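You operate a simulated robot arm through the tools that you are given. There is no shell and no other tool. Be economical: measure what you need, move in short steps, check, and stop when the job is done.

You are at the controls of a simulated two-armed robot. One attempt, no reset.

## Task
Carry the grey tray with both arms and set it on the front table.
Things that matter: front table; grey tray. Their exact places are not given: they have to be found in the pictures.

The check looks at the end state, three seconds after you hand in, the way a careful person would. Anything else that was tipped, shoved, dropped, spilled or broken makes it a failure.

## Robot
Two 7-joint arms with two-finger parallel grippers on one trunk, on a base that drives. Base frame: it is fixed to the floor where the robot stands at the start and does not move with it; the origin is under the middle of the robot, x ahead of it, y to its left, z up. Lengths are in cm, angles in degrees, forces in N, time in s.
The left shoulder is at the start at [6.1, 19.7, 87.9], the right one opposite. With the tool pointing down near the work surface each hand reaches from about 28 to 70 cm from the robot's upright axis, wherever it stands, measured 20 degrees to its own side. Places, roughly: front table [-140, -180, 80]; grey tray (42x26x5 cm) [70, -10, 80]. Payload 1.57 kg a hand.
The TCP of each hand is the grasp point between the finger pads, 3 cm short of the fingertips. In the tool frame z runs along the fingers and y along their closing line. The gripper opens to 11 cm. The fingers are 2.4 cm wide and 1.2 cm thick; the gripper's body (4.8 by 11.2 cm) begins 7.8 cm behind the TCP.
Orientation is that of the tool frame in the base frame, as a unit quaternion [w, x, y, z]. With the fingers straight down and closing along the base's y, the tool's x points along the base's -x, its y along +y and its z along -z.

## Interface
- The arms move only by the tool play_rows. It takes "left_commands", "right_commands" or both (then of equal length, played together; a hand with none holds still); each is a list of rows, each a list of 7 numbers: the closure in counts, from 0 (fully open) to 255 (shut), then the shift along the tool's x, y, z in mm, then the turn, a rotation vector about the tool's x, y, z in degrees. In form: [[fingers, tx, ty, tz, rx, ry, rz], ...]. A call has 1 to 12 rows; each row shifts and turns the commanded pose from where the row before left it, along the tool's axes as they then stand. A row lasts 0.2 s, in which the tool goes at most 5 cm and 8.6 degrees; a call with a longer step from one row to the next is refused whole, and so is a gripper value outside its range. Where a pose cannot be reached the arm comes as near as it can. A force on the tool above 40 N (or 10 N above the force at the start of the call, whichever is more), or a blocked arm, ends the call early, and 0.2 s more pass. Each finger travels about 7.2 cm/s and halts on what it meets, pressing with about 29 N; the grip force reading is that of the motor and also rises with nothing between the fingers. The clock runs only during rows and for 0.2 s after the last one: add rows that do not move to give the fingers time. It gives the time, the measured TCP pose, the force on the tool (base axes), the opening and the grip force at its end, in the units of the frame above (readings bear some noise), with the torque about the TCP (base axes, N m) and any sound that the robot's microphone picked up, and new pictures: "show" is both (left out), scene, wrist or none (wrist: the cameras of the hands that moved).
- Cameras (640 x 400 px; columns grow to the right, rows downward): "scene" is now at [10.45, -0.4, 145.65]; the picture's right is [-0.04, -1.00, -0.00], its down [-0.81, 0.03, -0.59] and it looks along [0.59, -0.02, -0.81] (base axes); focal length 262 px, centre (320, 200). "left" rides on the left gripper at [7, -1.6, -14.1] in its tool frame; the picture's right is [0.23, 0.97, 0.00], its down [-0.85, 0.20, -0.48] and it looks along [-0.47, 0.11, 0.88] (tool axes); focal length 222 px, centre (320, 200). "right" rides on the right gripper at [7, 1.6, -14.1] in its tool frame; the picture's right is [-0.23, 0.97, 0.00], its down [-0.85, -0.20, -0.48] and it looks along [-0.47, -0.11, 0.88] (tool axes); focal length 222 px, centre (320, 200).
- raise_lower(by): slides the trunk up (or, below 0, down) by that many cm; the arms and the scene camera ride with it, the base frame stays. It gives what a move gives, with no picture.
- drive_base(legs): drives the robot by 1 to 6 legs, each [ahead, left, turn to the left] in cm, cm and degrees, along the robot's own axes; the way and the turn of a leg run together, so that a leg with both is an arc; at most 150 cm and 180 degrees a leg. The arms and the cameras ride along, it lands a little off, and it stops where it bumps. It gives what a move gives, and a new picture of the scene camera.
- turn_head(pan, tilt): turns the head with the scene camera to pan (to the left, within 86 degrees either way) and tilt (down, from -29 to 69), counted from straight ahead of the robot. It gives what a move gives, and a new picture of the scene camera.
- pixel_to_xyz(camera, pixels): for up to 12 pixels [column, row] of the newest picture of that camera ("zoom" is the newest enlarged one), the place [x, y, z] in the base frame of the surface seen there, good to about 0.3 cm. The clock stands still meanwhile.
- enlarge(camera, box): a new picture of the part [left, top, right, bottom] of that camera's present view, enlarged. The clock stands still meanwhile.
- sign_off(): hands the job in; it is judged then, once.

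Keep the steps short. Do not move on a guess: measure, check each grasp and each placing, and mend mistakes. In all there are 80 turns and 260 pictures (those below and enlarged ones count). Leave the grippers open and the arms clear of the work at the hand-in unless told otherwise, and finish with a single line.

The tools are called after "Emit:" as a command line: name --argument value ..., lists and objects as JSON in quotes. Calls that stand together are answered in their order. play_rows: Moves the arms, as the interface text tells. Its arguments: {"type":"object","properties":{"left_commands":{"type":"array","items":{"type":"array","items":{"type":"number"}}},"right_commands":{"type":"array","items":{"type":"array","items":{"type":"number"}}},"show":{"type":"string","enum":["both","scene","wrist","none"]}},"required":[]} The other tools are called the same way: raise_lower (by) slides the trunk up or down; drive_base (legs) drives the base; turn_head (pan, tilt) turns the head that bears the scene camera; pixel_to_xyz (camera, pixels) gives the place of the surface under pixels of a picture; enlarge (camera, box) takes an enlarged picture of a part of a camera's view; sign_off () hands the job in.

At the start:

```text
t: 0.0
left_tool_pos: [36.82, 9.66, 108.69]
left_tool_rot: [-0.001, 0.0, 1.0, 0.0]
left_contact_force: [0.1, -0.5, 0.1]
left_moment: [0.02, 0.01, 0.01]
left_finger_gap: 11.01
left_grip_force: 0.1
right_tool_pos: [38.11, -23.9, 108.09]
right_tool_rot: [-0.001, 0.001, 1.0, 0.0]
right_contact_force: [0.2, -0.9, -0.4]
right_moment: [-0.01, 0.0, 0.03]
right_finger_gap: 11.0
right_grip_force: 0.1
trunk travel left (down, up): [-47.5, 51.5]
robot x, y, heading: [0.07, -0.11, -0.0]
head pan, tilt: [-2.1, 53.9]
```

scene: 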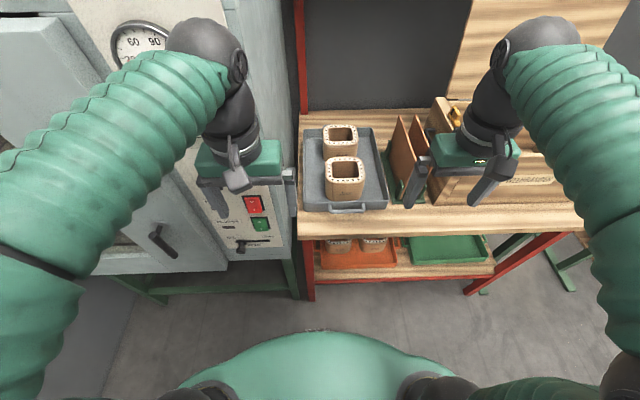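
right: 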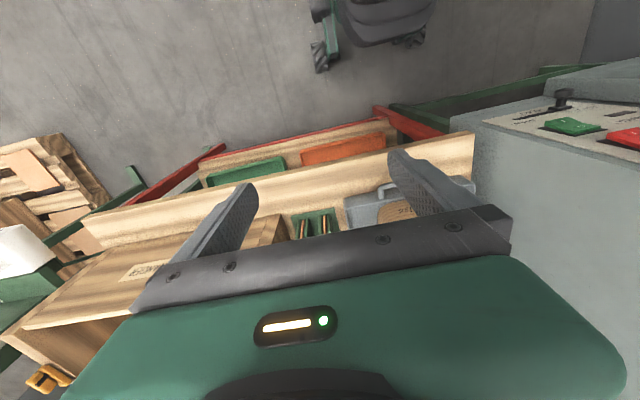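
left: 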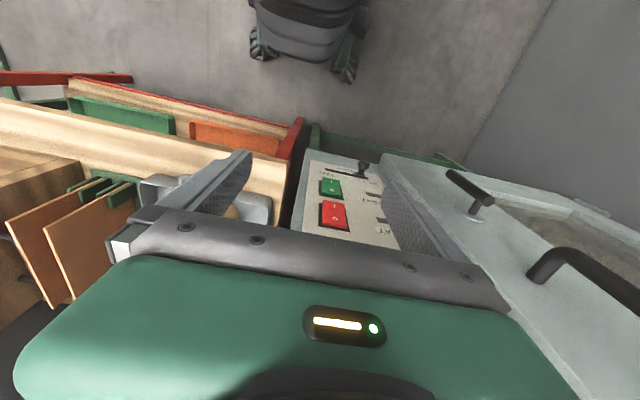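

I see the grey tray around (345,170) with two wooden cups on it, and a handle at its near end at (347,208). I'll enlarge it and measure.

Emit:
enlarge --camera "scene" --box '[270, 90, 470, 230]'

Emit:
pixel_to_xyz --camera "scene" --pixels '[[306, 132], [371, 128], [388, 203], [304, 208], [330, 208], [347, 210], [364, 206], [310, 170], [340, 128], [345, 165], [300, 224], [440, 224]]'

```text
2.86 times, centred on (370, 160) of scene
```

zoom: 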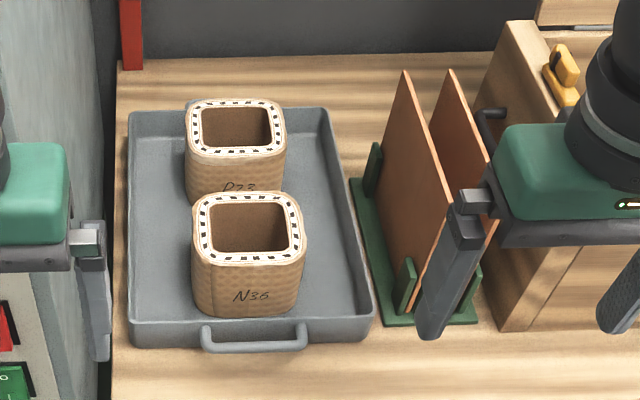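

```text
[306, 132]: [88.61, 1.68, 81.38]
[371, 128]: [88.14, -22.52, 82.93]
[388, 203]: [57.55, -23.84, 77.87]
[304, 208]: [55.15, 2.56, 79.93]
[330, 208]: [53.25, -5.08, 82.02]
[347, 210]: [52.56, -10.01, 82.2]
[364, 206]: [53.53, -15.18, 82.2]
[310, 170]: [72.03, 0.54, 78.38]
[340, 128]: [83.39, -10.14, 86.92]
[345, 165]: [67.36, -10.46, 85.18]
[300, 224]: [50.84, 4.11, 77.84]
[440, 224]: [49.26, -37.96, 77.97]
```

The cups ride on the tray. Next I measure the surroundings: the machine's side, the rack, the far handle, the table's edge and the robot's own front.

Emit:
pixel_to_xyz --camera "scene" --pixels '[[296, 130], [297, 160], [293, 200], [275, 180], [270, 100], [330, 126], [394, 190], [400, 202], [388, 158], [406, 115], [320, 335], [320, 300]]'

Emit:
pixel_to_xyz --camera "zoom" --pixels '[[192, 102], [205, 340], [305, 340], [255, 345], [210, 325], [130, 340], [372, 320], [330, 110], [130, 115], [350, 200], [240, 110], [250, 200]]'

Emit:
turn_head --pan 0 --tilt 35

Emit:
turn_head --pan -86 --tilt 30

```text
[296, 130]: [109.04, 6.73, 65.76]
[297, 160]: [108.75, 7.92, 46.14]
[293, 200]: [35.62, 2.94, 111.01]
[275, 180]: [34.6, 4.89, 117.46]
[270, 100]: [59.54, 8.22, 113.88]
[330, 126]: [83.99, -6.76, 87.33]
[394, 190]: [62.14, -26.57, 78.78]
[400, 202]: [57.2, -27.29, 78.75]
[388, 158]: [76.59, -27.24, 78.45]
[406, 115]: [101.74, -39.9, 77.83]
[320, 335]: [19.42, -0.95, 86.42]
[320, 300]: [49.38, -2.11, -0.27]
```

```text
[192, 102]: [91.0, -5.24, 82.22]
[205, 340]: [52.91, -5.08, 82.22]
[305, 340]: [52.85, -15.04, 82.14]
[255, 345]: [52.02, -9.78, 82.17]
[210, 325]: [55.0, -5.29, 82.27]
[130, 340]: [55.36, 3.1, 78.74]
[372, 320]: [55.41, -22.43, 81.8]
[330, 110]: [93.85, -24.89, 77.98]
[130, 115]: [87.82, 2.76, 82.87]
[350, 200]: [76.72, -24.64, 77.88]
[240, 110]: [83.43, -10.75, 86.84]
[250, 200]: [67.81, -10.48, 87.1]
```

```text
t: 0.8
left_tool_pos: [36.81, 9.74, 108.7]
left_tool_rot: [0.0, 0.0, 1.0, 0.001]
left_contact_force: [0.1, -0.4, 0.3]
left_moment: [0.0, 0.0, 0.02]
left_finger_gap: 11.0
left_grip_force: 0.2
right_tool_pos: [38.04, -23.89, 108.02]
right_tool_rot: [-0.001, 0.0, 1.0, 0.0]
right_contact_force: [0.3, 0.1, -0.2]
right_moment: [0.01, -0.04, 0.01]
right_finger_gap: 11.01
right_grip_force: 0.0
trunk travel left (down, up): [-47.5, 51.5]
robot x, y, heading: [0.29, 0.1, -0.1]
head pan, tilt: [0.0, 35.0]
```

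scene: 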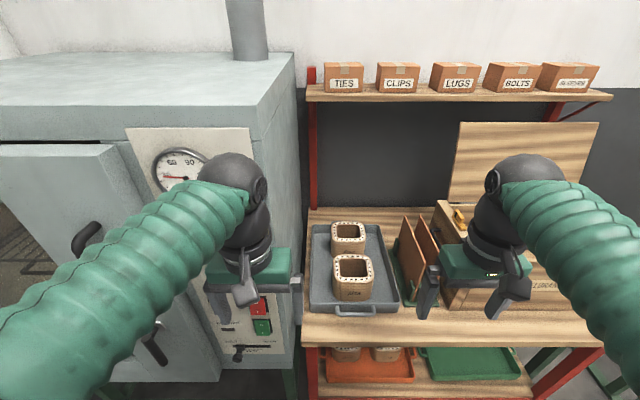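

```text
t: 2.4
left_tool_pos: [36.81, 9.8, 108.62]
left_tool_rot: [0.0, -0.001, 1.0, 0.0]
left_contact_force: [0.0, 0.4, 0.1]
left_moment: [0.0, -0.03, 0.03]
left_finger_gap: 10.99
left_grip_force: 0.1
right_tool_pos: [38.16, -23.94, 107.84]
right_tool_rot: [0.0, 0.0, 1.0, 0.0]
right_contact_force: [-0.3, -0.7, -0.6]
right_moment: [0.02, 0.0, -0.02]
right_finger_gap: 11.0
right_grip_force: 0.0
trunk travel left (down, up): [-47.5, 51.5]
robot x, y, heading: [-0.6, 0.05, 0.1]
head pan, tilt: [-85.9, 30.0]
```

scene: 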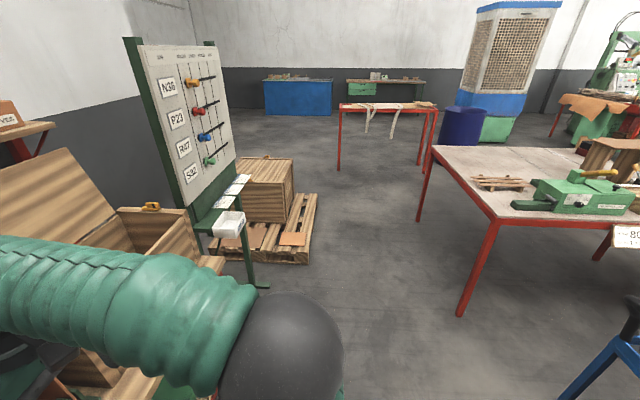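

The head now looks along -y. I measure the table with the green vise and the smaller tables behind it, to work out which one is "front table".

Emit:
pixel_to_xyz --camera "scene" --pixels '[[437, 150], [515, 212], [600, 160], [345, 108], [430, 108], [380, 84], [300, 90], [575, 205], [630, 230], [500, 180], [465, 310], [600, 155]]'

Emit:
enlarge --camera "scene" --box '[400, 60, 640, 280]'

Emit:
turn_head --pan 0 --tilt 69

```text
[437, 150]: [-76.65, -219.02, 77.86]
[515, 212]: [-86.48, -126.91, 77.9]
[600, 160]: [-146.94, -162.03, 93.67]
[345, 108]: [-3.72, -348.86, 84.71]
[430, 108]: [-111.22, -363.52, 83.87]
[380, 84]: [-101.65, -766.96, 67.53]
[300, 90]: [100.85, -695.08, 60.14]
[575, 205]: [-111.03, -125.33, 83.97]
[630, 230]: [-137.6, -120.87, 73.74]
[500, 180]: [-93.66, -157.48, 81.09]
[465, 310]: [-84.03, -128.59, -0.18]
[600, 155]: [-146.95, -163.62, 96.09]
```

```text
1.82 times, centred on (520, 170) of scene
```

zoom: 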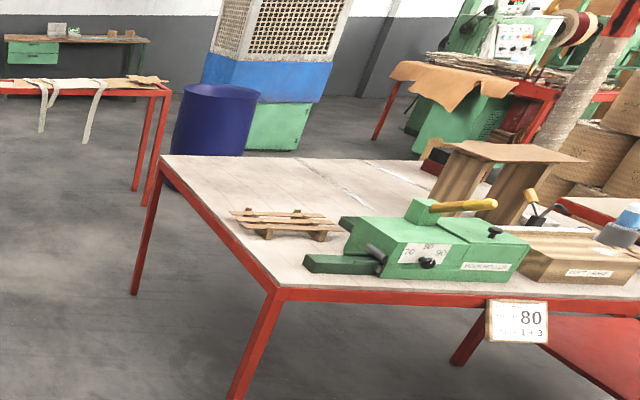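

```text
t: 4.0
left_tool_pos: [36.79, 9.71, 108.7]
left_tool_rot: [0.0, 0.0, 1.0, 0.0]
left_contact_force: [0.1, -0.8, 0.2]
left_moment: [-0.01, -0.03, -0.02]
left_finger_gap: 11.0
left_grip_force: 0.1
right_tool_pos: [38.22, -23.86, 107.86]
right_tool_rot: [0.0, 0.0, 1.0, 0.0]
right_contact_force: [0.9, -0.2, -0.1]
right_moment: [-0.01, 0.0, -0.02]
right_finger_gap: 10.99
right_grip_force: 0.0
trunk travel left (down, up): [-47.5, 51.5]
robot x, y, heading: [-0.08, 0.09, -0.1]
head pan, tilt: [0.0, 68.8]
```

scene: 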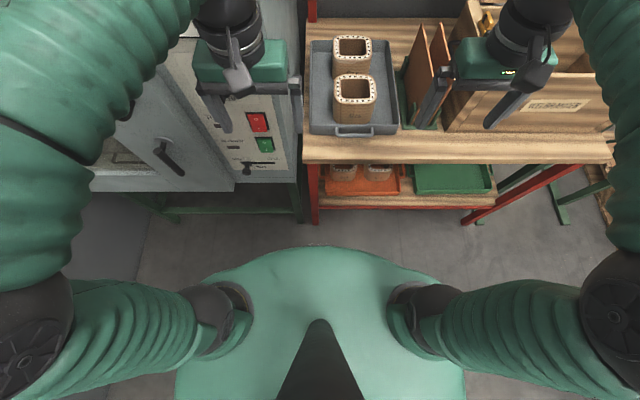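

The table with the green vise (near [-80…, -125…-220, 78]) matches the front table. Now I measure the work table's front edge, the machine's front, the rack and my own body in this view.

Emit:
pixel_to_xyz --camera "scene" --pixels '[[340, 158], [304, 158], [600, 158], [298, 175], [290, 40], [275, 110], [350, 195], [160, 155], [205, 165], [425, 128], [320, 248], [445, 85]]'

Emit:
enlarge --camera "scene" --box '[280, 20, 440, 160]'

```text
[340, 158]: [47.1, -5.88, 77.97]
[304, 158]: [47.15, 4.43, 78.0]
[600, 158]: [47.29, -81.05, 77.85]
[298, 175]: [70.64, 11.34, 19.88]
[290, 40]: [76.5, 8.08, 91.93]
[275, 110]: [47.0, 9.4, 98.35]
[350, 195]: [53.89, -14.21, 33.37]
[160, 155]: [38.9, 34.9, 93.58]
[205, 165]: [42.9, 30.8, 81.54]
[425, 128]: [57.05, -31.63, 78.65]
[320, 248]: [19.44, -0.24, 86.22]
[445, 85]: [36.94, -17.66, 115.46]
```

```text
2.86 times, centred on (360, 90) of scene
```

zoom: 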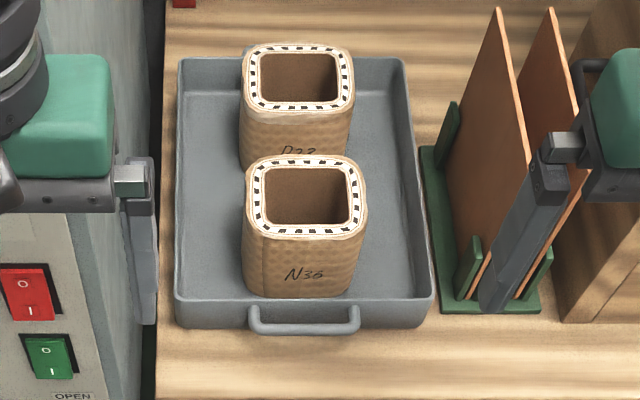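

The machine's front is at x≈46 and its side at y≈8, beside the tray's left wall at y≈2.7, so the tray has to be pulled out before I can grip its sides. The finger gap behind the near wall comes first: I measure the cup faces, the inner wall and the heights.

Emit:
pixel_to_xyz --camera "zoom" --pixels '[[305, 235], [305, 290], [305, 160], [250, 190], [360, 190], [305, 48], [297, 105], [305, 305], [200, 290], [180, 200], [412, 180], [510, 20]]'

Emit:
pixel_to_xyz --camera "zoom" --pixels '[[200, 303], [200, 315], [305, 325], [540, 300], [555, 15], [420, 300], [300, 210], [300, 85], [178, 295], [186, 60], [400, 60], [430, 295]]'

```text
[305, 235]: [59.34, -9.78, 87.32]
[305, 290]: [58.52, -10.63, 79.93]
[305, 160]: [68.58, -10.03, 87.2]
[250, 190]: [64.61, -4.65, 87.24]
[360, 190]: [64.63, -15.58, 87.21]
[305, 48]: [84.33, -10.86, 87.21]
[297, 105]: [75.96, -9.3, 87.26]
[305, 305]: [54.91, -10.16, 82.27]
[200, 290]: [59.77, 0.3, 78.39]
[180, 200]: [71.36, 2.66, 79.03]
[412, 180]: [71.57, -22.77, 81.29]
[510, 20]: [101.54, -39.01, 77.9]
```

```text
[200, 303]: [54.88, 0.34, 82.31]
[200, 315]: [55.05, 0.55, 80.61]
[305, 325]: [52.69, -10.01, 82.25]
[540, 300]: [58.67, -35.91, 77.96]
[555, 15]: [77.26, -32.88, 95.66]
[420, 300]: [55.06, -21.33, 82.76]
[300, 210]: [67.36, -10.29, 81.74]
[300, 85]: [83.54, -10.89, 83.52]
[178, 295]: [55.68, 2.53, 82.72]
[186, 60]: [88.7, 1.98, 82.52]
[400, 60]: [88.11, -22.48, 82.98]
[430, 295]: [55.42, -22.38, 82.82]
```

The cups stand at x 58.5–69 and 75–85, y -15.6…-4.6, so the centre of gravity is near the tray's middle (72,-10). I'll hook the near wall from inside with the right hand's open fingers, which pass either side of the cup. First I move above that spot.

Emit:
play_rows --right_commands '[[0, -31.5, 22.9, 0, 0, 0, 0], [0, -31.5, 22.9, 0, 0, 0, 0], [0, -31.5, 22.9, 0, 0, 0, 0], [0, -31.5, 22.9, 0, 0, 0, 0], [0, -31.5, 22.9, 0, 0, 0, 0], [0, -31.5, 22.9, 0, 0, 0, 0], [0, 0, 0, 40, 0, 0, 0], [0, 0, 0, 40, 0, 0, 0], [0, 0, 0, 40, 0, 0, 0], [0, 0, 0, 30, 0, 0, 0], [0, 0, 0, 0, 0, 0, 0]]'

```text
t: 6.4
left_tool_pos: [36.77, 9.84, 108.66]
left_tool_rot: [-0.001, 0.001, 1.0, 0.0]
left_contact_force: [1.3, 0.5, -0.1]
left_moment: [-0.01, 0.0, -0.01]
left_finger_gap: 10.99
left_grip_force: 0.0
right_tool_pos: [57.05, -10.13, 92.88]
right_tool_rot: [-0.001, 0.0, 1.0, 0.0]
right_contact_force: [-0.4, 1.0, -0.5]
right_moment: [0.01, 0.0, 0.0]
right_finger_gap: 11.0
right_grip_force: 0.1
trunk travel left (down, up): [-47.5, 51.5]
robot x, y, heading: [-0.04, 0.18, 0.2]
head pan, tilt: [0.0, 68.8]
```

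scene: 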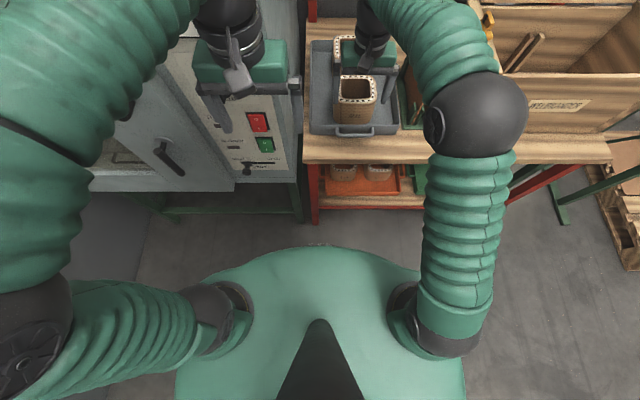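
right: 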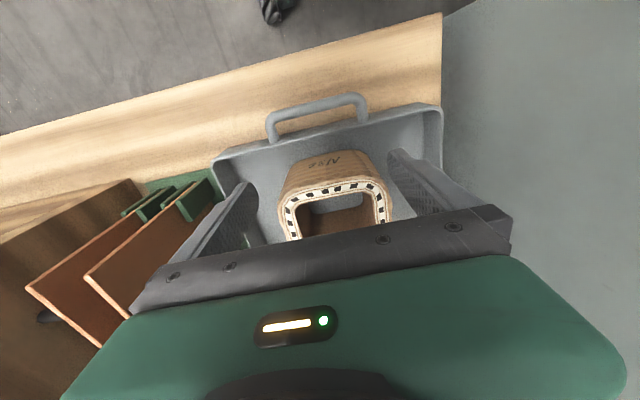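

The fingers straddle the cup. Before going down I check the fingertips, the inner wall and the elbow's clearance.

Emit:
pixel_to_xyz --camera "right" --pixels '[[252, 186], [392, 152], [320, 165], [335, 185], [300, 200], [380, 190], [380, 118], [400, 130], [235, 160]]'

Emit:
pixel_to_xyz --camera "scene" --pixels '[[480, 120], [480, 155], [525, 115], [430, 100], [465, 250]]'

Emit:
enlarge --camera "right" --box '[180, 70, 480, 260]'

```text
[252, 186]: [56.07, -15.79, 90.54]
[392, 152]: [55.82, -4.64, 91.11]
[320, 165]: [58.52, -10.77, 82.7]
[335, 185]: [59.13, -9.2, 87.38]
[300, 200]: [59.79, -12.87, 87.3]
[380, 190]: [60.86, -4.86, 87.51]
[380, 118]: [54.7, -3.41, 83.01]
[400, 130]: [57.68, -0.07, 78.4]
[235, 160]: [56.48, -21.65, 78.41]
```

```text
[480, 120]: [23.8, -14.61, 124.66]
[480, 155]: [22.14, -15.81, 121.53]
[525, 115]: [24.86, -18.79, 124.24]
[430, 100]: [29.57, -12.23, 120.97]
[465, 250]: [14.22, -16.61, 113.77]
```

```text
2.11 times, centred on (330, 165) of right
```

zoom: 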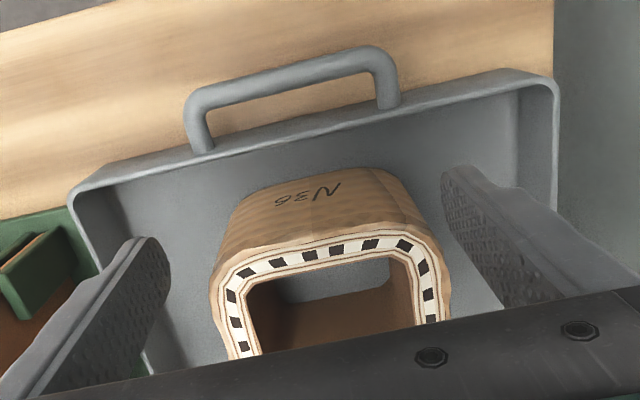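

The elbow is high (z≈124) and both fingers clear the cup and wall. I go down in short steps to TCP z≈82.4.

Emit:
play_rows --right_commands '[[0, -2, 0, 25, 0, 0, 0], [0, 0, 0, 25, 0, 0, 0], [0, 0, 0, 20, 0, 0, 0], [0, 0, 0, 15, 0, 0, 0], [0, 0, 0, 12, 0, 0, 0], [0, 0, 0, 7, 0, 0, 0], [0, 0, 0, 0, 0, 0, 0]]'

```text
t: 8.0
left_tool_pos: [36.81, 9.66, 108.75]
left_tool_rot: [0.0, 0.001, 1.0, 0.0]
left_contact_force: [0.7, -0.2, 0.5]
left_moment: [0.0, 0.0, 0.0]
left_finger_gap: 11.01
left_grip_force: 0.1
right_tool_pos: [57.28, -10.06, 82.58]
right_tool_rot: [0.0, -0.001, 1.0, 0.0]
right_contact_force: [0.1, -0.3, -0.5]
right_moment: [0.0, -0.02, 0.0]
right_finger_gap: 10.98
right_grip_force: 0.1
trunk travel left (down, up): [-47.5, 51.5]
robot x, y, heading: [0.29, -0.2, 0.0]
head pan, tilt: [0.0, 68.8]
```

scene: 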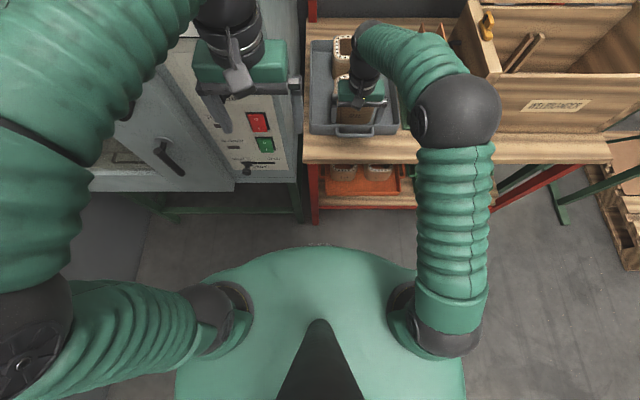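
right: 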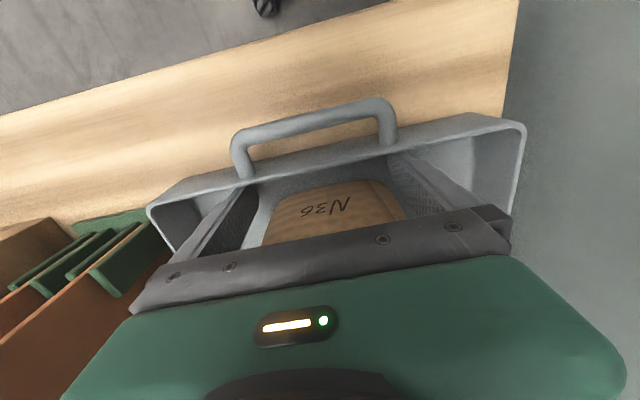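

No contact. I pull slowly 4 cm toward me (tool +x) and check.

Emit:
play_rows --right_commands '[[0, 5, 0, 0, 0, 0, 0], [0, 5, 0, 0, 0, 0, 0], [0, 6, 0, 0, 0, 0, 0], [0, 8, 0, 0, 0, 0, 0], [0, 8, 0, 0, 0, 0, 0], [0, 8, 0, 0, 0, 0, 0], [0, 0, 0, 0, 0, 0, 0]]'

```text
t: 9.6
left_tool_pos: [36.89, 9.77, 108.65]
left_tool_rot: [-0.001, 0.0, 1.0, 0.0]
left_contact_force: [0.0, 0.9, 0.9]
left_moment: [0.0, -0.01, -0.01]
left_finger_gap: 11.01
left_grip_force: 0.0
right_tool_pos: [53.29, -10.14, 82.56]
right_tool_rot: [-0.001, 0.0, 1.0, -0.001]
right_contact_force: [3.5, -0.6, 0.8]
right_moment: [-0.02, -0.09, 0.0]
right_finger_gap: 11.01
right_grip_force: 0.1
trunk travel left (down, up): [-47.5, 51.5]
robot x, y, heading: [-0.32, 0.07, 0.2]
head pan, tilt: [0.0, 68.8]
```

scene: 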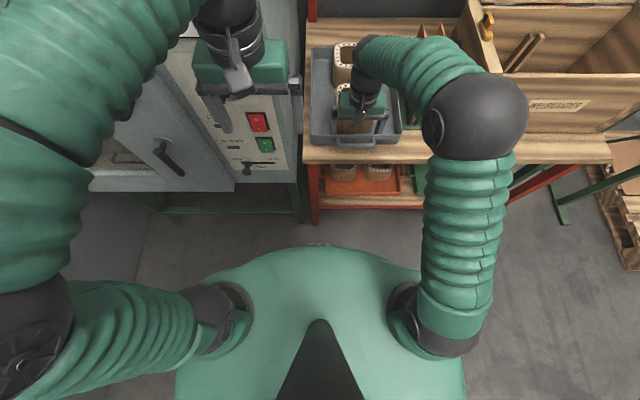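
right: 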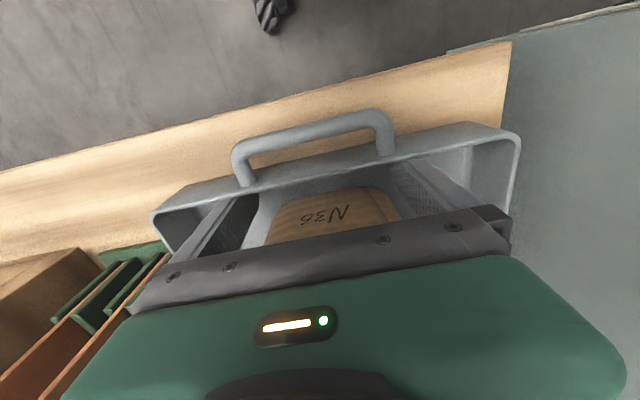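

It slides with about 3.5 N, square, the cup steady. I pull on by another 15 cm in two calls.

Emit:
play_rows --right_commands '[[0, 4, 0, 0, 0, 0, 0], [0, 7, 0, 0, 0, 0, 0], [0, 9, 0, 0, 0, 0, 0], [0, 9, 0, 0, 0, 0, 0], [0, 9, 0, 0, 0, 0, 0], [0, 9, 0, 0, 0, 0, 0], [0, 9, 0, 0, 0, 0, 0], [0, 9, 0, 0, 0, 0, 0], [0, 7, 0, 0, 0, 0, 0], [0, 5, 0, 0, 0, 0, 0], [0, 3, 0, 0, 0, 0, 0], [0, 0, 0, 0, 0, 0, 0]]' --show "wrist"

Emit:
play_rows --right_commands '[[0, 4, 0, 0, 0, 0, 0], [0, 7, 0, 0, 0, 0, 0], [0, 9, 0, 0, 0, 0, 0], [0, 9, 0, 0, 0, 0, 0], [0, 9, 0, 0, 0, 0, 0], [0, 9, 0, 0, 0, 0, 0], [0, 9, 0, 0, 0, 0, 0], [0, 7, 0, 0, 0, 0, 0], [0, 5, 0, 0, 0, 0, 0], [0, 2, 0, 0, 0, 0, 0], [0, 0, 0, 0, 0, 0, 0]]'

```text
t: 12.2
left_tool_pos: [36.78, 9.87, 108.66]
left_tool_rot: [-0.001, 0.0, 1.0, 0.0]
left_contact_force: [-0.5, -1.2, 0.3]
left_moment: [-0.02, 0.02, 0.01]
left_finger_gap: 11.0
left_grip_force: 0.0
right_tool_pos: [45.28, -10.13, 82.53]
right_tool_rot: [0.0, 0.001, 1.0, -0.001]
right_contact_force: [6.9, -0.1, 1.0]
right_moment: [0.02, -0.09, -0.02]
right_finger_gap: 10.99
right_grip_force: 0.1
trunk travel left (down, up): [-47.5, 51.5]
robot x, y, heading: [0.27, 0.01, 0.0]
head pan, tilt: [0.0, 68.8]
```

right: 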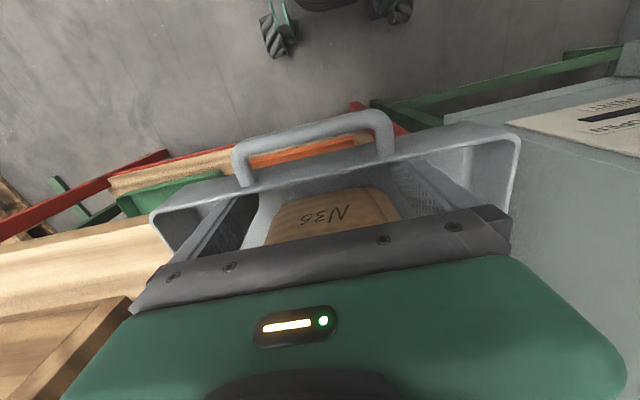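

```text
t: 14.6
left_tool_pos: [36.92, 9.76, 108.69]
left_tool_rot: [-0.001, -0.001, 1.0, 0.0]
left_contact_force: [-0.1, -0.2, 0.3]
left_moment: [-0.01, 0.03, 0.0]
left_finger_gap: 11.01
left_grip_force: 0.0
right_tool_pos: [38.26, -10.23, 82.52]
right_tool_rot: [0.0, 0.001, 1.0, 0.001]
right_contact_force: [6.4, -0.7, 2.6]
right_moment: [0.0, -0.04, 0.04]
right_finger_gap: 11.03
right_grip_force: 0.1
trunk travel left (down, up): [-47.5, 51.5]
robot x, y, heading: [-0.0, -0.18, -0.0]
head pan, tilt: [0.0, 68.8]
```

scene: 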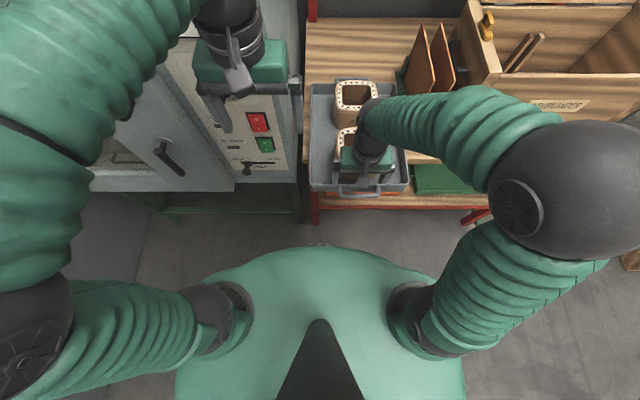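
right: 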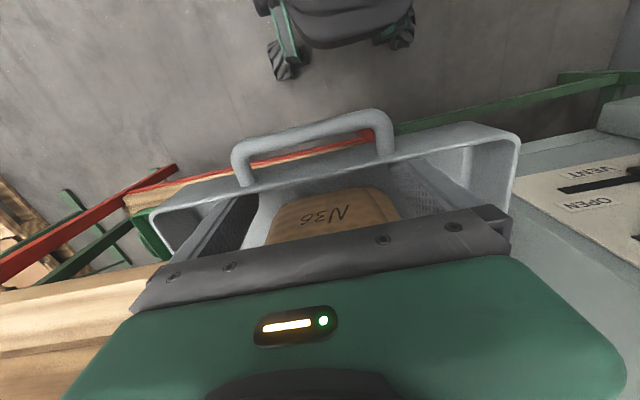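

The tray is pulled out about 18 cm, square. I ease the fingers off the wall and lift the hand straight up, then withdraw toward my side.

Emit:
play_rows --right_commands '[[0, -4, 0, 0, 0, 0, 0], [0, 0, 0, -15, 0, 0, 0], [0, 0, 0, -30, 0, 0, 0], [0, 0, 0, -45, 0, 0, 0], [0, 0, 0, -45, 0, 0, 0], [0, 0, 0, -45, 0, 0, 0], [0, 0, -40, 0, 0, 0, 0], [0, 0, -40, 0, 0, 0, 0], [0, 0, -40, 0, 0, 0, 0], [0, 0, -30, 0, 0, 0, 0], [0, 0, 0, 0, 0, 0, 0]]'

```text
t: 17.0
left_tool_pos: [36.81, 9.72, 108.64]
left_tool_rot: [0.0, 0.0, 1.0, 0.0]
left_contact_force: [0.3, -0.2, 1.1]
left_moment: [0.0, 0.0, 0.01]
left_finger_gap: 10.98
left_grip_force: 0.0
right_tool_pos: [38.66, -25.24, 100.63]
right_tool_rot: [0.0, 0.0, 1.0, 0.0]
right_contact_force: [-0.5, 0.5, -0.4]
right_moment: [-0.02, 0.04, -0.03]
right_finger_gap: 10.99
right_grip_force: 0.1
trunk travel left (down, up): [-47.5, 51.5]
robot x, y, heading: [-0.29, 0.03, -0.4]
head pan, tilt: [0.0, 68.8]
```

scene: 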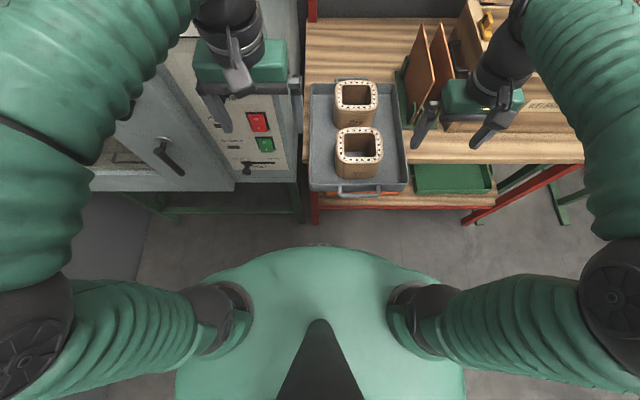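
right: 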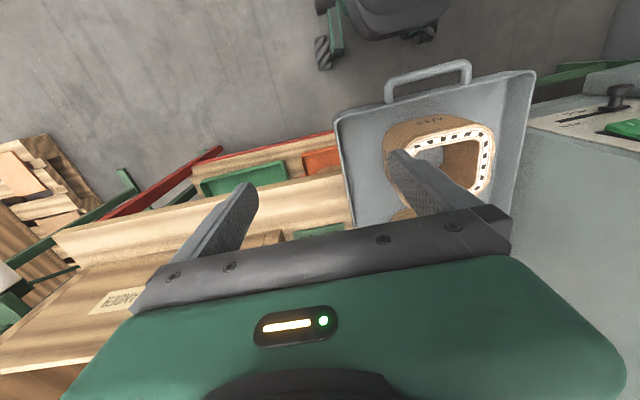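

I measure where the tray and cups stand now, plus my chassis, which shows at the top of the right camera's view.

Emit:
pixel_to_xyz --camera "scene" --pixels '[[312, 85], [402, 83], [407, 182], [309, 184], [310, 130], [405, 130], [360, 195], [360, 178], [355, 85], [358, 130], [292, 150], [408, 95]]'

Emit:
pixel_to_xyz --camera "right" --pixels '[[395, 40], [325, 60], [425, 35], [335, 20], [370, 20], [435, 5]]'

Emit:
enlarge --camera "scene" --box '[280, 70, 440, 200]'

```text
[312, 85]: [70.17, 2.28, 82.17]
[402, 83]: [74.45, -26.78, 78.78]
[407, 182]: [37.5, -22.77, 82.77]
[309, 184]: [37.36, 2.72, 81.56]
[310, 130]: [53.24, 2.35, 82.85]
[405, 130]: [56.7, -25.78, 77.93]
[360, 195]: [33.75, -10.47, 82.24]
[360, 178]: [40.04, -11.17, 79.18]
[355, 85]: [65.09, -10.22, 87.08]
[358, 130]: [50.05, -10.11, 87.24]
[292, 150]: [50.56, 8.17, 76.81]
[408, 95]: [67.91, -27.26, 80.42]
```

```text
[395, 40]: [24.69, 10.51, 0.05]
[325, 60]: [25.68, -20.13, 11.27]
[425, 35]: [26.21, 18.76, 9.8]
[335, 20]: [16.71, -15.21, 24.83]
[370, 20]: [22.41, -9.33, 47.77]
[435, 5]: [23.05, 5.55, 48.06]
```

```text
3.08 times, centred on (360, 135) of scene
```

zoom: 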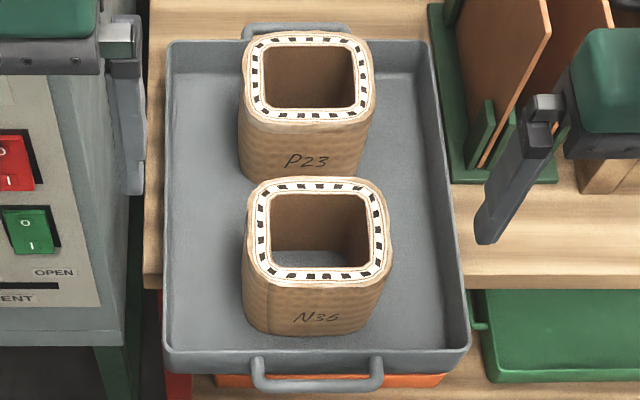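

The tray's walls are at x 37.4–71, y 2.5…-23, so its middle is near x=54 and the table edge at 47. Another 3 cm would let the left gripper stay in front of the machine and still leave 4 cm of support. I hook it once more.

Emit:
play_rows --right_commands '[[0, 0, 37.5, 0, 0, 0, 0], [0, 0, 37.5, 0, 0, 0, 0], [0, 0, 37.5, 0, 0, 0, 0], [0, -3, 37.5, 0, 0, 0, 0], [0, 0, 0, 40, 0, 0, 0], [0, 0, 0, 40, 0, 0, 0], [0, 0, 0, 40, 0, 0, 0], [0, 0, 0, 30, 0, 0, 0], [0, 0, 0, 20, 0, 0, 0], [0, 0, 0, 10, 0, 0, 0], [0, 0, 0, 0, 0, 0, 0]]' --show "wrist"

```text
t: 19.4
left_tool_pos: [36.78, 9.73, 108.73]
left_tool_rot: [-0.001, 0.0, 1.0, 0.0]
left_contact_force: [-0.1, 1.4, 0.0]
left_moment: [-0.02, -0.01, 0.0]
left_finger_gap: 10.97
left_grip_force: 0.0
right_tool_pos: [38.87, -10.16, 82.5]
right_tool_rot: [0.0, -0.001, 1.0, 0.0]
right_contact_force: [0.5, 0.1, 0.7]
right_moment: [-0.02, 0.03, -0.01]
right_finger_gap: 11.0
right_grip_force: 0.0
trunk travel left (down, up): [-47.5, 51.5]
robot x, y, heading: [0.37, -0.37, -0.1]
head pan, tilt: [0.0, 68.8]
```

right: 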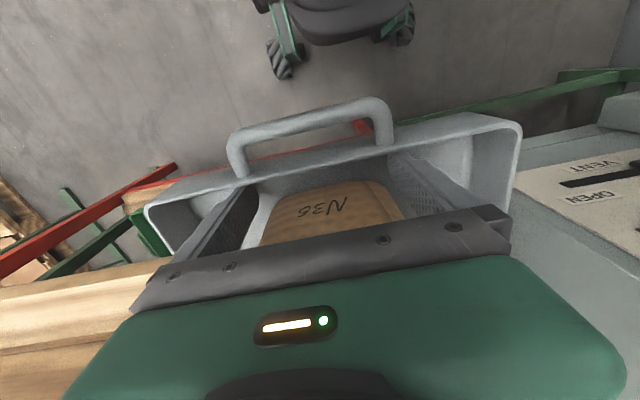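

The fingers are in place with no contact. I pull slowly to x≈35.3, ease off, lift, and move the hand to the right.

Emit:
play_rows --right_commands '[[0, 6, 0, 0, 0, 0, 0], [0, 6, 0, 0, 0, 0, 0], [0, 6, 0, 0, 0, 0, 0], [0, 6, 0, 0, 0, 0, 0], [0, 6, 0, 0, 0, 0, 0], [0, 6, 0, 0, 0, 0, 0], [0, 0, 0, 0, 0, 0, 0], [0, -4, 0, 0, 0, 0, 0], [0, 0, 0, -15, 0, 0, 0], [0, 0, 0, -30, 0, 0, 0], [0, 0, 0, -45, 0, 0, 0], [0, 0, 0, -45, 0, 0, 0]]' --show "none"

Emit:
play_rows --right_commands '[[0, 0, 0, -45, 0, 0, 0], [0, 0, -40, 0, 0, 0, 0], [0, 0, -40, 0, 0, 0, 0], [0, 0, -40, 0, 0, 0, 0], [0, 0, -30, 0, 0, 0, 0], [0, 0, 0, 0, 0, 0, 0]]' --show "scene"

```text
t: 22.0
left_tool_pos: [36.86, 9.84, 108.68]
left_tool_rot: [0.0, 0.0, 1.0, 0.0]
left_contact_force: [0.0, -0.6, -0.2]
left_moment: [-0.03, -0.01, -0.01]
left_finger_gap: 11.01
left_grip_force: 0.1
right_tool_pos: [35.71, -10.08, 96.0]
right_tool_rot: [-0.001, -0.001, 1.0, 0.001]
right_contact_force: [0.2, 0.2, 0.3]
right_moment: [0.02, -0.04, -0.02]
right_finger_gap: 10.99
right_grip_force: 0.1
trunk travel left (down, up): [-47.5, 51.5]
robot x, y, heading: [-0.15, -0.23, 0.0]
head pan, tilt: [0.0, 68.8]
```

```text
t: 23.4
left_tool_pos: [36.83, 9.7, 108.71]
left_tool_rot: [0.001, 0.001, 1.0, -0.001]
left_contact_force: [-0.6, 0.9, -0.4]
left_moment: [-0.01, -0.01, 0.0]
left_finger_gap: 11.0
left_grip_force: 0.0
right_tool_pos: [35.67, -25.22, 100.52]
right_tool_rot: [0.0, 0.0, 1.0, 0.001]
right_contact_force: [0.1, 0.6, 0.3]
right_moment: [-0.01, -0.02, 0.02]
right_finger_gap: 11.01
right_grip_force: 0.1
trunk travel left (down, up): [-47.5, 51.5]
robot x, y, heading: [-0.13, -0.4, -0.1]
head pan, tilt: [0.0, 68.8]
```

scene: 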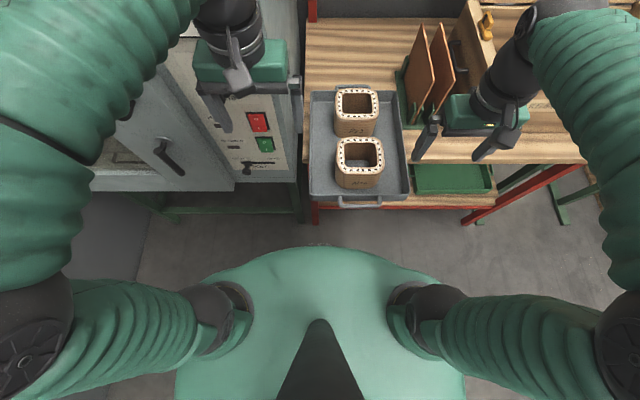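

The tray has moved and is steady. I raise nothing else and drive the base back 12 and right 12, for room to pitch the hands.

Emit:
drive_base --legs '[[-12, 0, 0], [0, -12, 0]]'

```text
t: 25.5
left_tool_pos: [24.69, -0.92, 108.51]
left_tool_rot: [-0.001, -0.002, 1.0, -0.005]
left_contact_force: [-0.3, 0.3, -0.1]
left_moment: [0.01, 0.04, -0.01]
left_finger_gap: 11.04
left_grip_force: 0.1
right_tool_pos: [23.69, -35.89, 100.85]
right_tool_rot: [0.0, -0.001, 1.0, -0.005]
right_contact_force: [0.3, 0.3, -0.7]
right_moment: [-0.06, 0.05, 0.01]
right_finger_gap: 11.02
right_grip_force: 0.1
trunk travel left (down, up): [-47.5, 51.5]
robot x, y, heading: [-11.57, -11.56, -0.1]
head pan, tilt: [0.0, 68.8]
```

scene: 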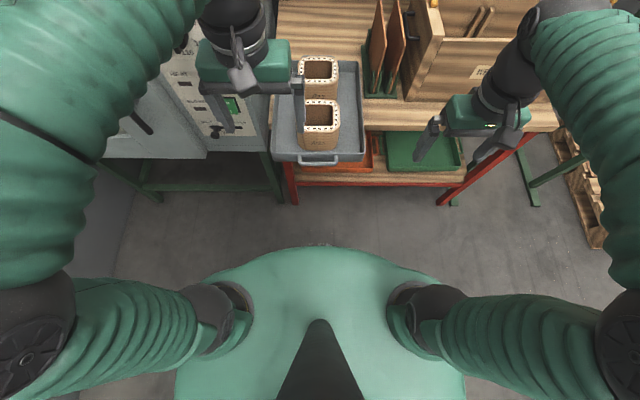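

I measure the side walls' rims and the middle of the tray in this view, for exact grasp points.

Emit:
enlarge --camera "scene" --box '[250, 40, 390, 180]'

Emit:
pixel_to_xyz --camera "scene" --pixels '[[275, 110], [274, 130], [273, 154], [361, 100], [363, 130], [365, 152], [320, 160], [318, 152], [260, 130], [255, 110], [355, 62], [360, 80]]'

```text
2.86 times, centred on (320, 110) of scene
```

zoom: 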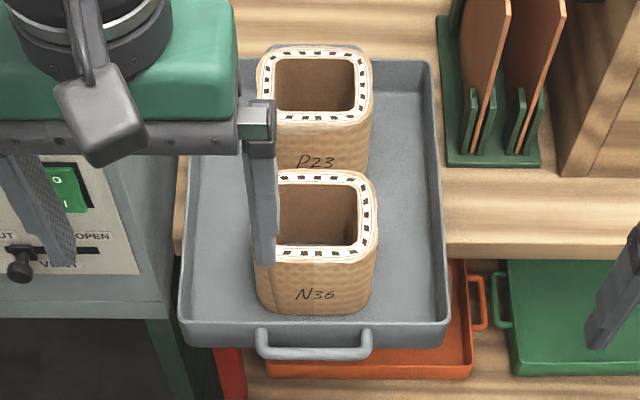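

```text
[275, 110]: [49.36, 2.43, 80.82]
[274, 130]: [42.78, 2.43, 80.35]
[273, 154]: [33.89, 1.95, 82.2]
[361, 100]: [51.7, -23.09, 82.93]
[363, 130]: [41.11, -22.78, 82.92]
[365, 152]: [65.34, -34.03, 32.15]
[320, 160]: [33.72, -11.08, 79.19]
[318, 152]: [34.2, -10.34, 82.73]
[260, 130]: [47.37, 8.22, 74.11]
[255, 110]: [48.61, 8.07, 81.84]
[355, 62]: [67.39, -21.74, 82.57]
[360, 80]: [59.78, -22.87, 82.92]
```

Wall rims: left y≈2.3, right y≈-23.0; the tray spans x 34.2–67.8. I bring both hands forward at z≈108 and pitch the fingers 50° forward, half closed.

Emit:
play_rows --left_commands '[[60, -26, 6.5, 0, 0, 0, 0], [140, -26, 6.5, 0, 0, 0, 0], [140, -26, 6.5, 0, 0, 0, 0], [140, -26, 6.5, 0, 0, 0, 0], [140, -26, 6.5, 0, 0, 0, 0], [140, 0, 0, 0, 0, -8.33, 0], [140, 0, 0, 0, 0, -8.33, 0], [140, 0, 0, 0, 0, -8.33, 0], [140, 0, 0, 0, 0, -8.33, 0], [140, 0, 0, 0, 0, -8.33, 0], [140, 0, 0, 0, 0, -8.33, 0], [140, 0, 0, 0, 0, 0, 0]]' --right_commands '[[60, -28, 25.8, -15.3, 0, 0, 0], [140, -28, 25.8, -15.3, 0, 0, 0], [140, -28, 25.8, -15.3, 0, 0, 0], [140, -28, 25.8, -15.3, 0, 0, 0], [140, -28, 25.8, -15.3, 0, 0, 0], [140, 0, 0, 0, 0, -8.33, 0], [140, 0, 0, 0, 0, -8.33, 0], [140, 0, 0, 0, 0, -8.33, 0], [140, 0, 0, 0, 0, -8.33, 0], [140, 0, 0, 0, 0, -8.33, 0], [140, 0, 0, 0, 0, -8.33, 0], [140, 0, 0, 0, 0, 0, 0]]'

```text
t: 28.1
left_tool_pos: [37.65, 0.7, 108.63]
left_tool_rot: [0.421, 0.0, 0.907, 0.003]
left_contact_force: [-0.1, 0.4, 0.0]
left_moment: [-0.02, 0.0, 0.0]
left_finger_gap: 4.94
left_grip_force: 0.0
right_tool_pos: [37.62, -24.38, 108.21]
right_tool_rot: [0.422, 0.0, 0.906, 0.002]
right_contact_force: [-0.3, 0.5, 0.0]
right_moment: [0.03, -0.01, 0.01]
right_finger_gap: 4.96
right_grip_force: 0.0
trunk travel left (down, up): [-47.5, 51.5]
robot x, y, heading: [-12.42, -11.54, 0.1]
head pan, tilt: [0.0, 68.8]
```

scene: 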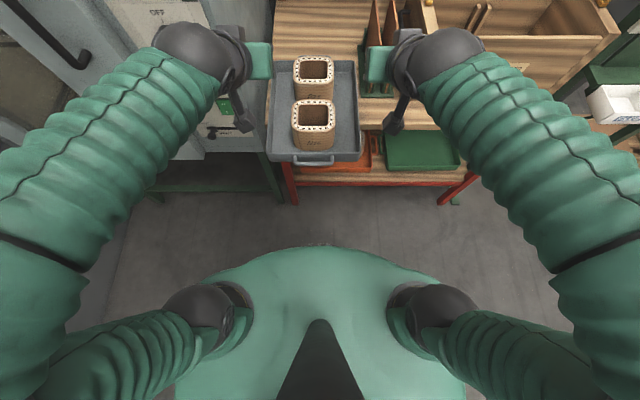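
right: 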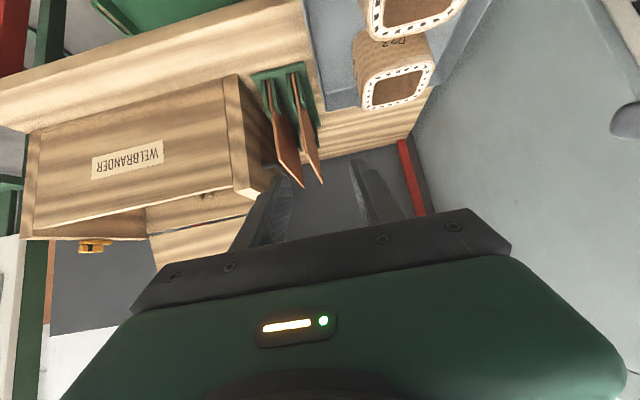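
left: 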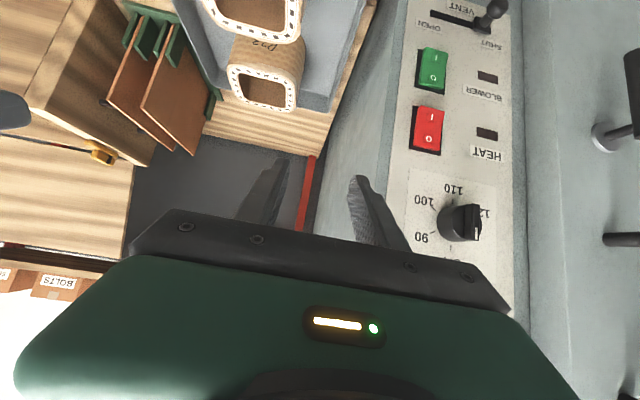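

Both hands pitch well. I check how close the left wrist and forearm come to the machine before lowering.

Emit:
pixel_to_xyz --camera "scene" --pixels '[[190, 50], [220, 85], [160, 70], [120, 90], [60, 40], [240, 70], [450, 50], [380, 65], [135, 60], [250, 60], [80, 60], [225, 100]]'

```text
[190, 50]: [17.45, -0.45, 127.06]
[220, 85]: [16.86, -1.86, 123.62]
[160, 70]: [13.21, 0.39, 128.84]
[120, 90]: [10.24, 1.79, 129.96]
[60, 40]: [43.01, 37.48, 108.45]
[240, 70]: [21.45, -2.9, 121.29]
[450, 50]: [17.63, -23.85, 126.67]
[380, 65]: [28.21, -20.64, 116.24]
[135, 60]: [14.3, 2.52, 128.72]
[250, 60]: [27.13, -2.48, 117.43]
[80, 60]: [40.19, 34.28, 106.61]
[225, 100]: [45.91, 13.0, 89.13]
```

The wrists stay at x≈17–30, well in front of the machine. I lower both hands to the pre-grasp, 11 cm back along the finger line from the walls.

Emit:
play_rows --left_commands '[[140, 24.6, 3.2, 32.2, 0, 0, 0], [140, 24.6, 3.2, 32.2, 0, 0, 0], [140, 24.6, 3.2, 32.2, 0, 0, 0], [140, 24.6, 3.2, 32.2, 0, 0, 0], [140, 24.6, 3.2, 32.2, 0, 0, 0], [140, 0, 0, 0, 0, 0, 0]]' --right_commands '[[140, 23.9, 2.8, 31.8, 0, 0, 0], [140, 23.9, 2.8, 31.8, 0, 0, 0], [140, 23.9, 2.8, 31.8, 0, 0, 0], [140, 23.9, 2.8, 31.8, 0, 0, 0], [140, 23.9, 2.8, 31.8, 0, 0, 0], [140, 0, 0, 0, 0, 0, 0]]'

```text
t: 29.5
left_tool_pos: [41.93, 2.56, 88.99]
left_tool_rot: [0.424, 0.0, 0.906, 0.002]
left_contact_force: [-0.4, -0.3, 0.7]
left_moment: [0.02, -0.02, 0.01]
left_finger_gap: 4.98
left_grip_force: 0.1
right_tool_pos: [41.95, -22.85, 88.91]
right_tool_rot: [0.423, -0.001, 0.906, 0.002]
right_contact_force: [0.2, 0.4, 0.4]
right_moment: [0.0, 0.0, -0.02]
right_finger_gap: 4.95
right_grip_force: 0.1
trunk travel left (down, up): [-47.5, 51.5]
robot x, y, heading: [-12.03, -11.6, -0.2]
head pan, tilt: [0.0, 68.8]
```

scene: 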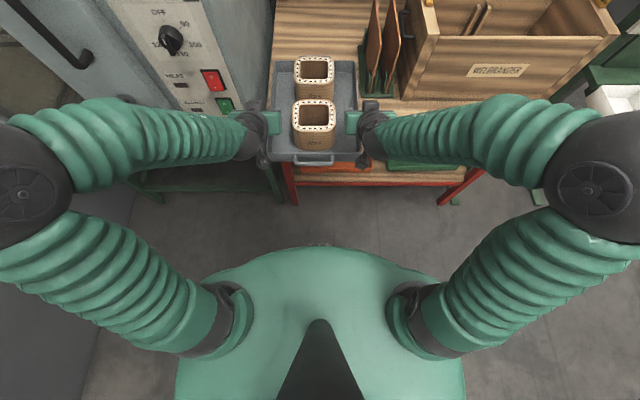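
right: 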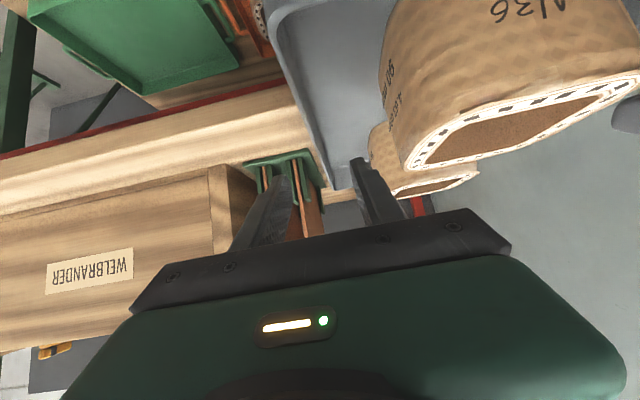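
left: 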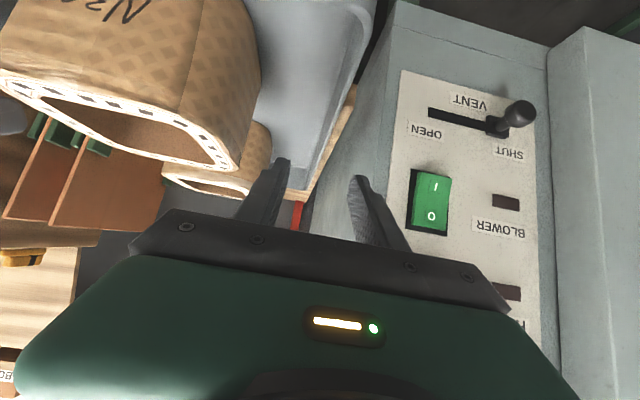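

The walls lie between the fingers on both sides. The left forearm has swung outward, so I check its gap to the machine front and the vent knob before advancing.

Emit:
pixel_to_xyz --camera "scene" --pixels '[[100, 105], [140, 110], [180, 118], [225, 122], [245, 125], [255, 105], [215, 80], [10, 100], [30, 125], [265, 105], [230, 108], [60, 15]]'

Emit:
enlarge --camera "scene" --box '[200, 60, 400, 185]'

```text
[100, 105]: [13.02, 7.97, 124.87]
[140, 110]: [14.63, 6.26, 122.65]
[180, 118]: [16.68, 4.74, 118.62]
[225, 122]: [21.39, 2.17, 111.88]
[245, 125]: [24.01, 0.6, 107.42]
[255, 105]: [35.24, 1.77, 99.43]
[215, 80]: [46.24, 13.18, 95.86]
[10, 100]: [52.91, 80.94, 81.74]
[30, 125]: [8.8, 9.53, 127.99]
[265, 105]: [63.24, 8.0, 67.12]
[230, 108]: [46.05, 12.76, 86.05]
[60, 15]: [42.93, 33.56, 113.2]
```

```text
3.20 times, centred on (300, 122) of scene
```

zoom: 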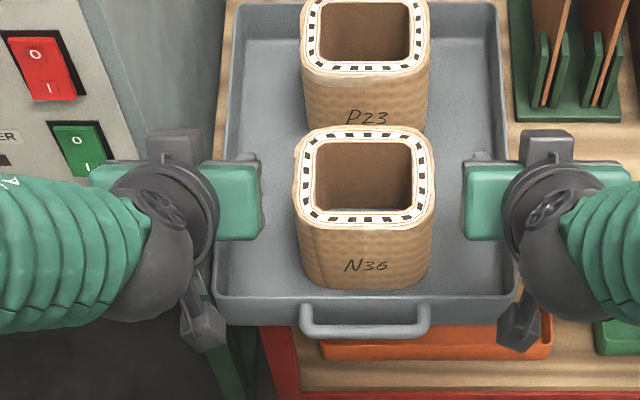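

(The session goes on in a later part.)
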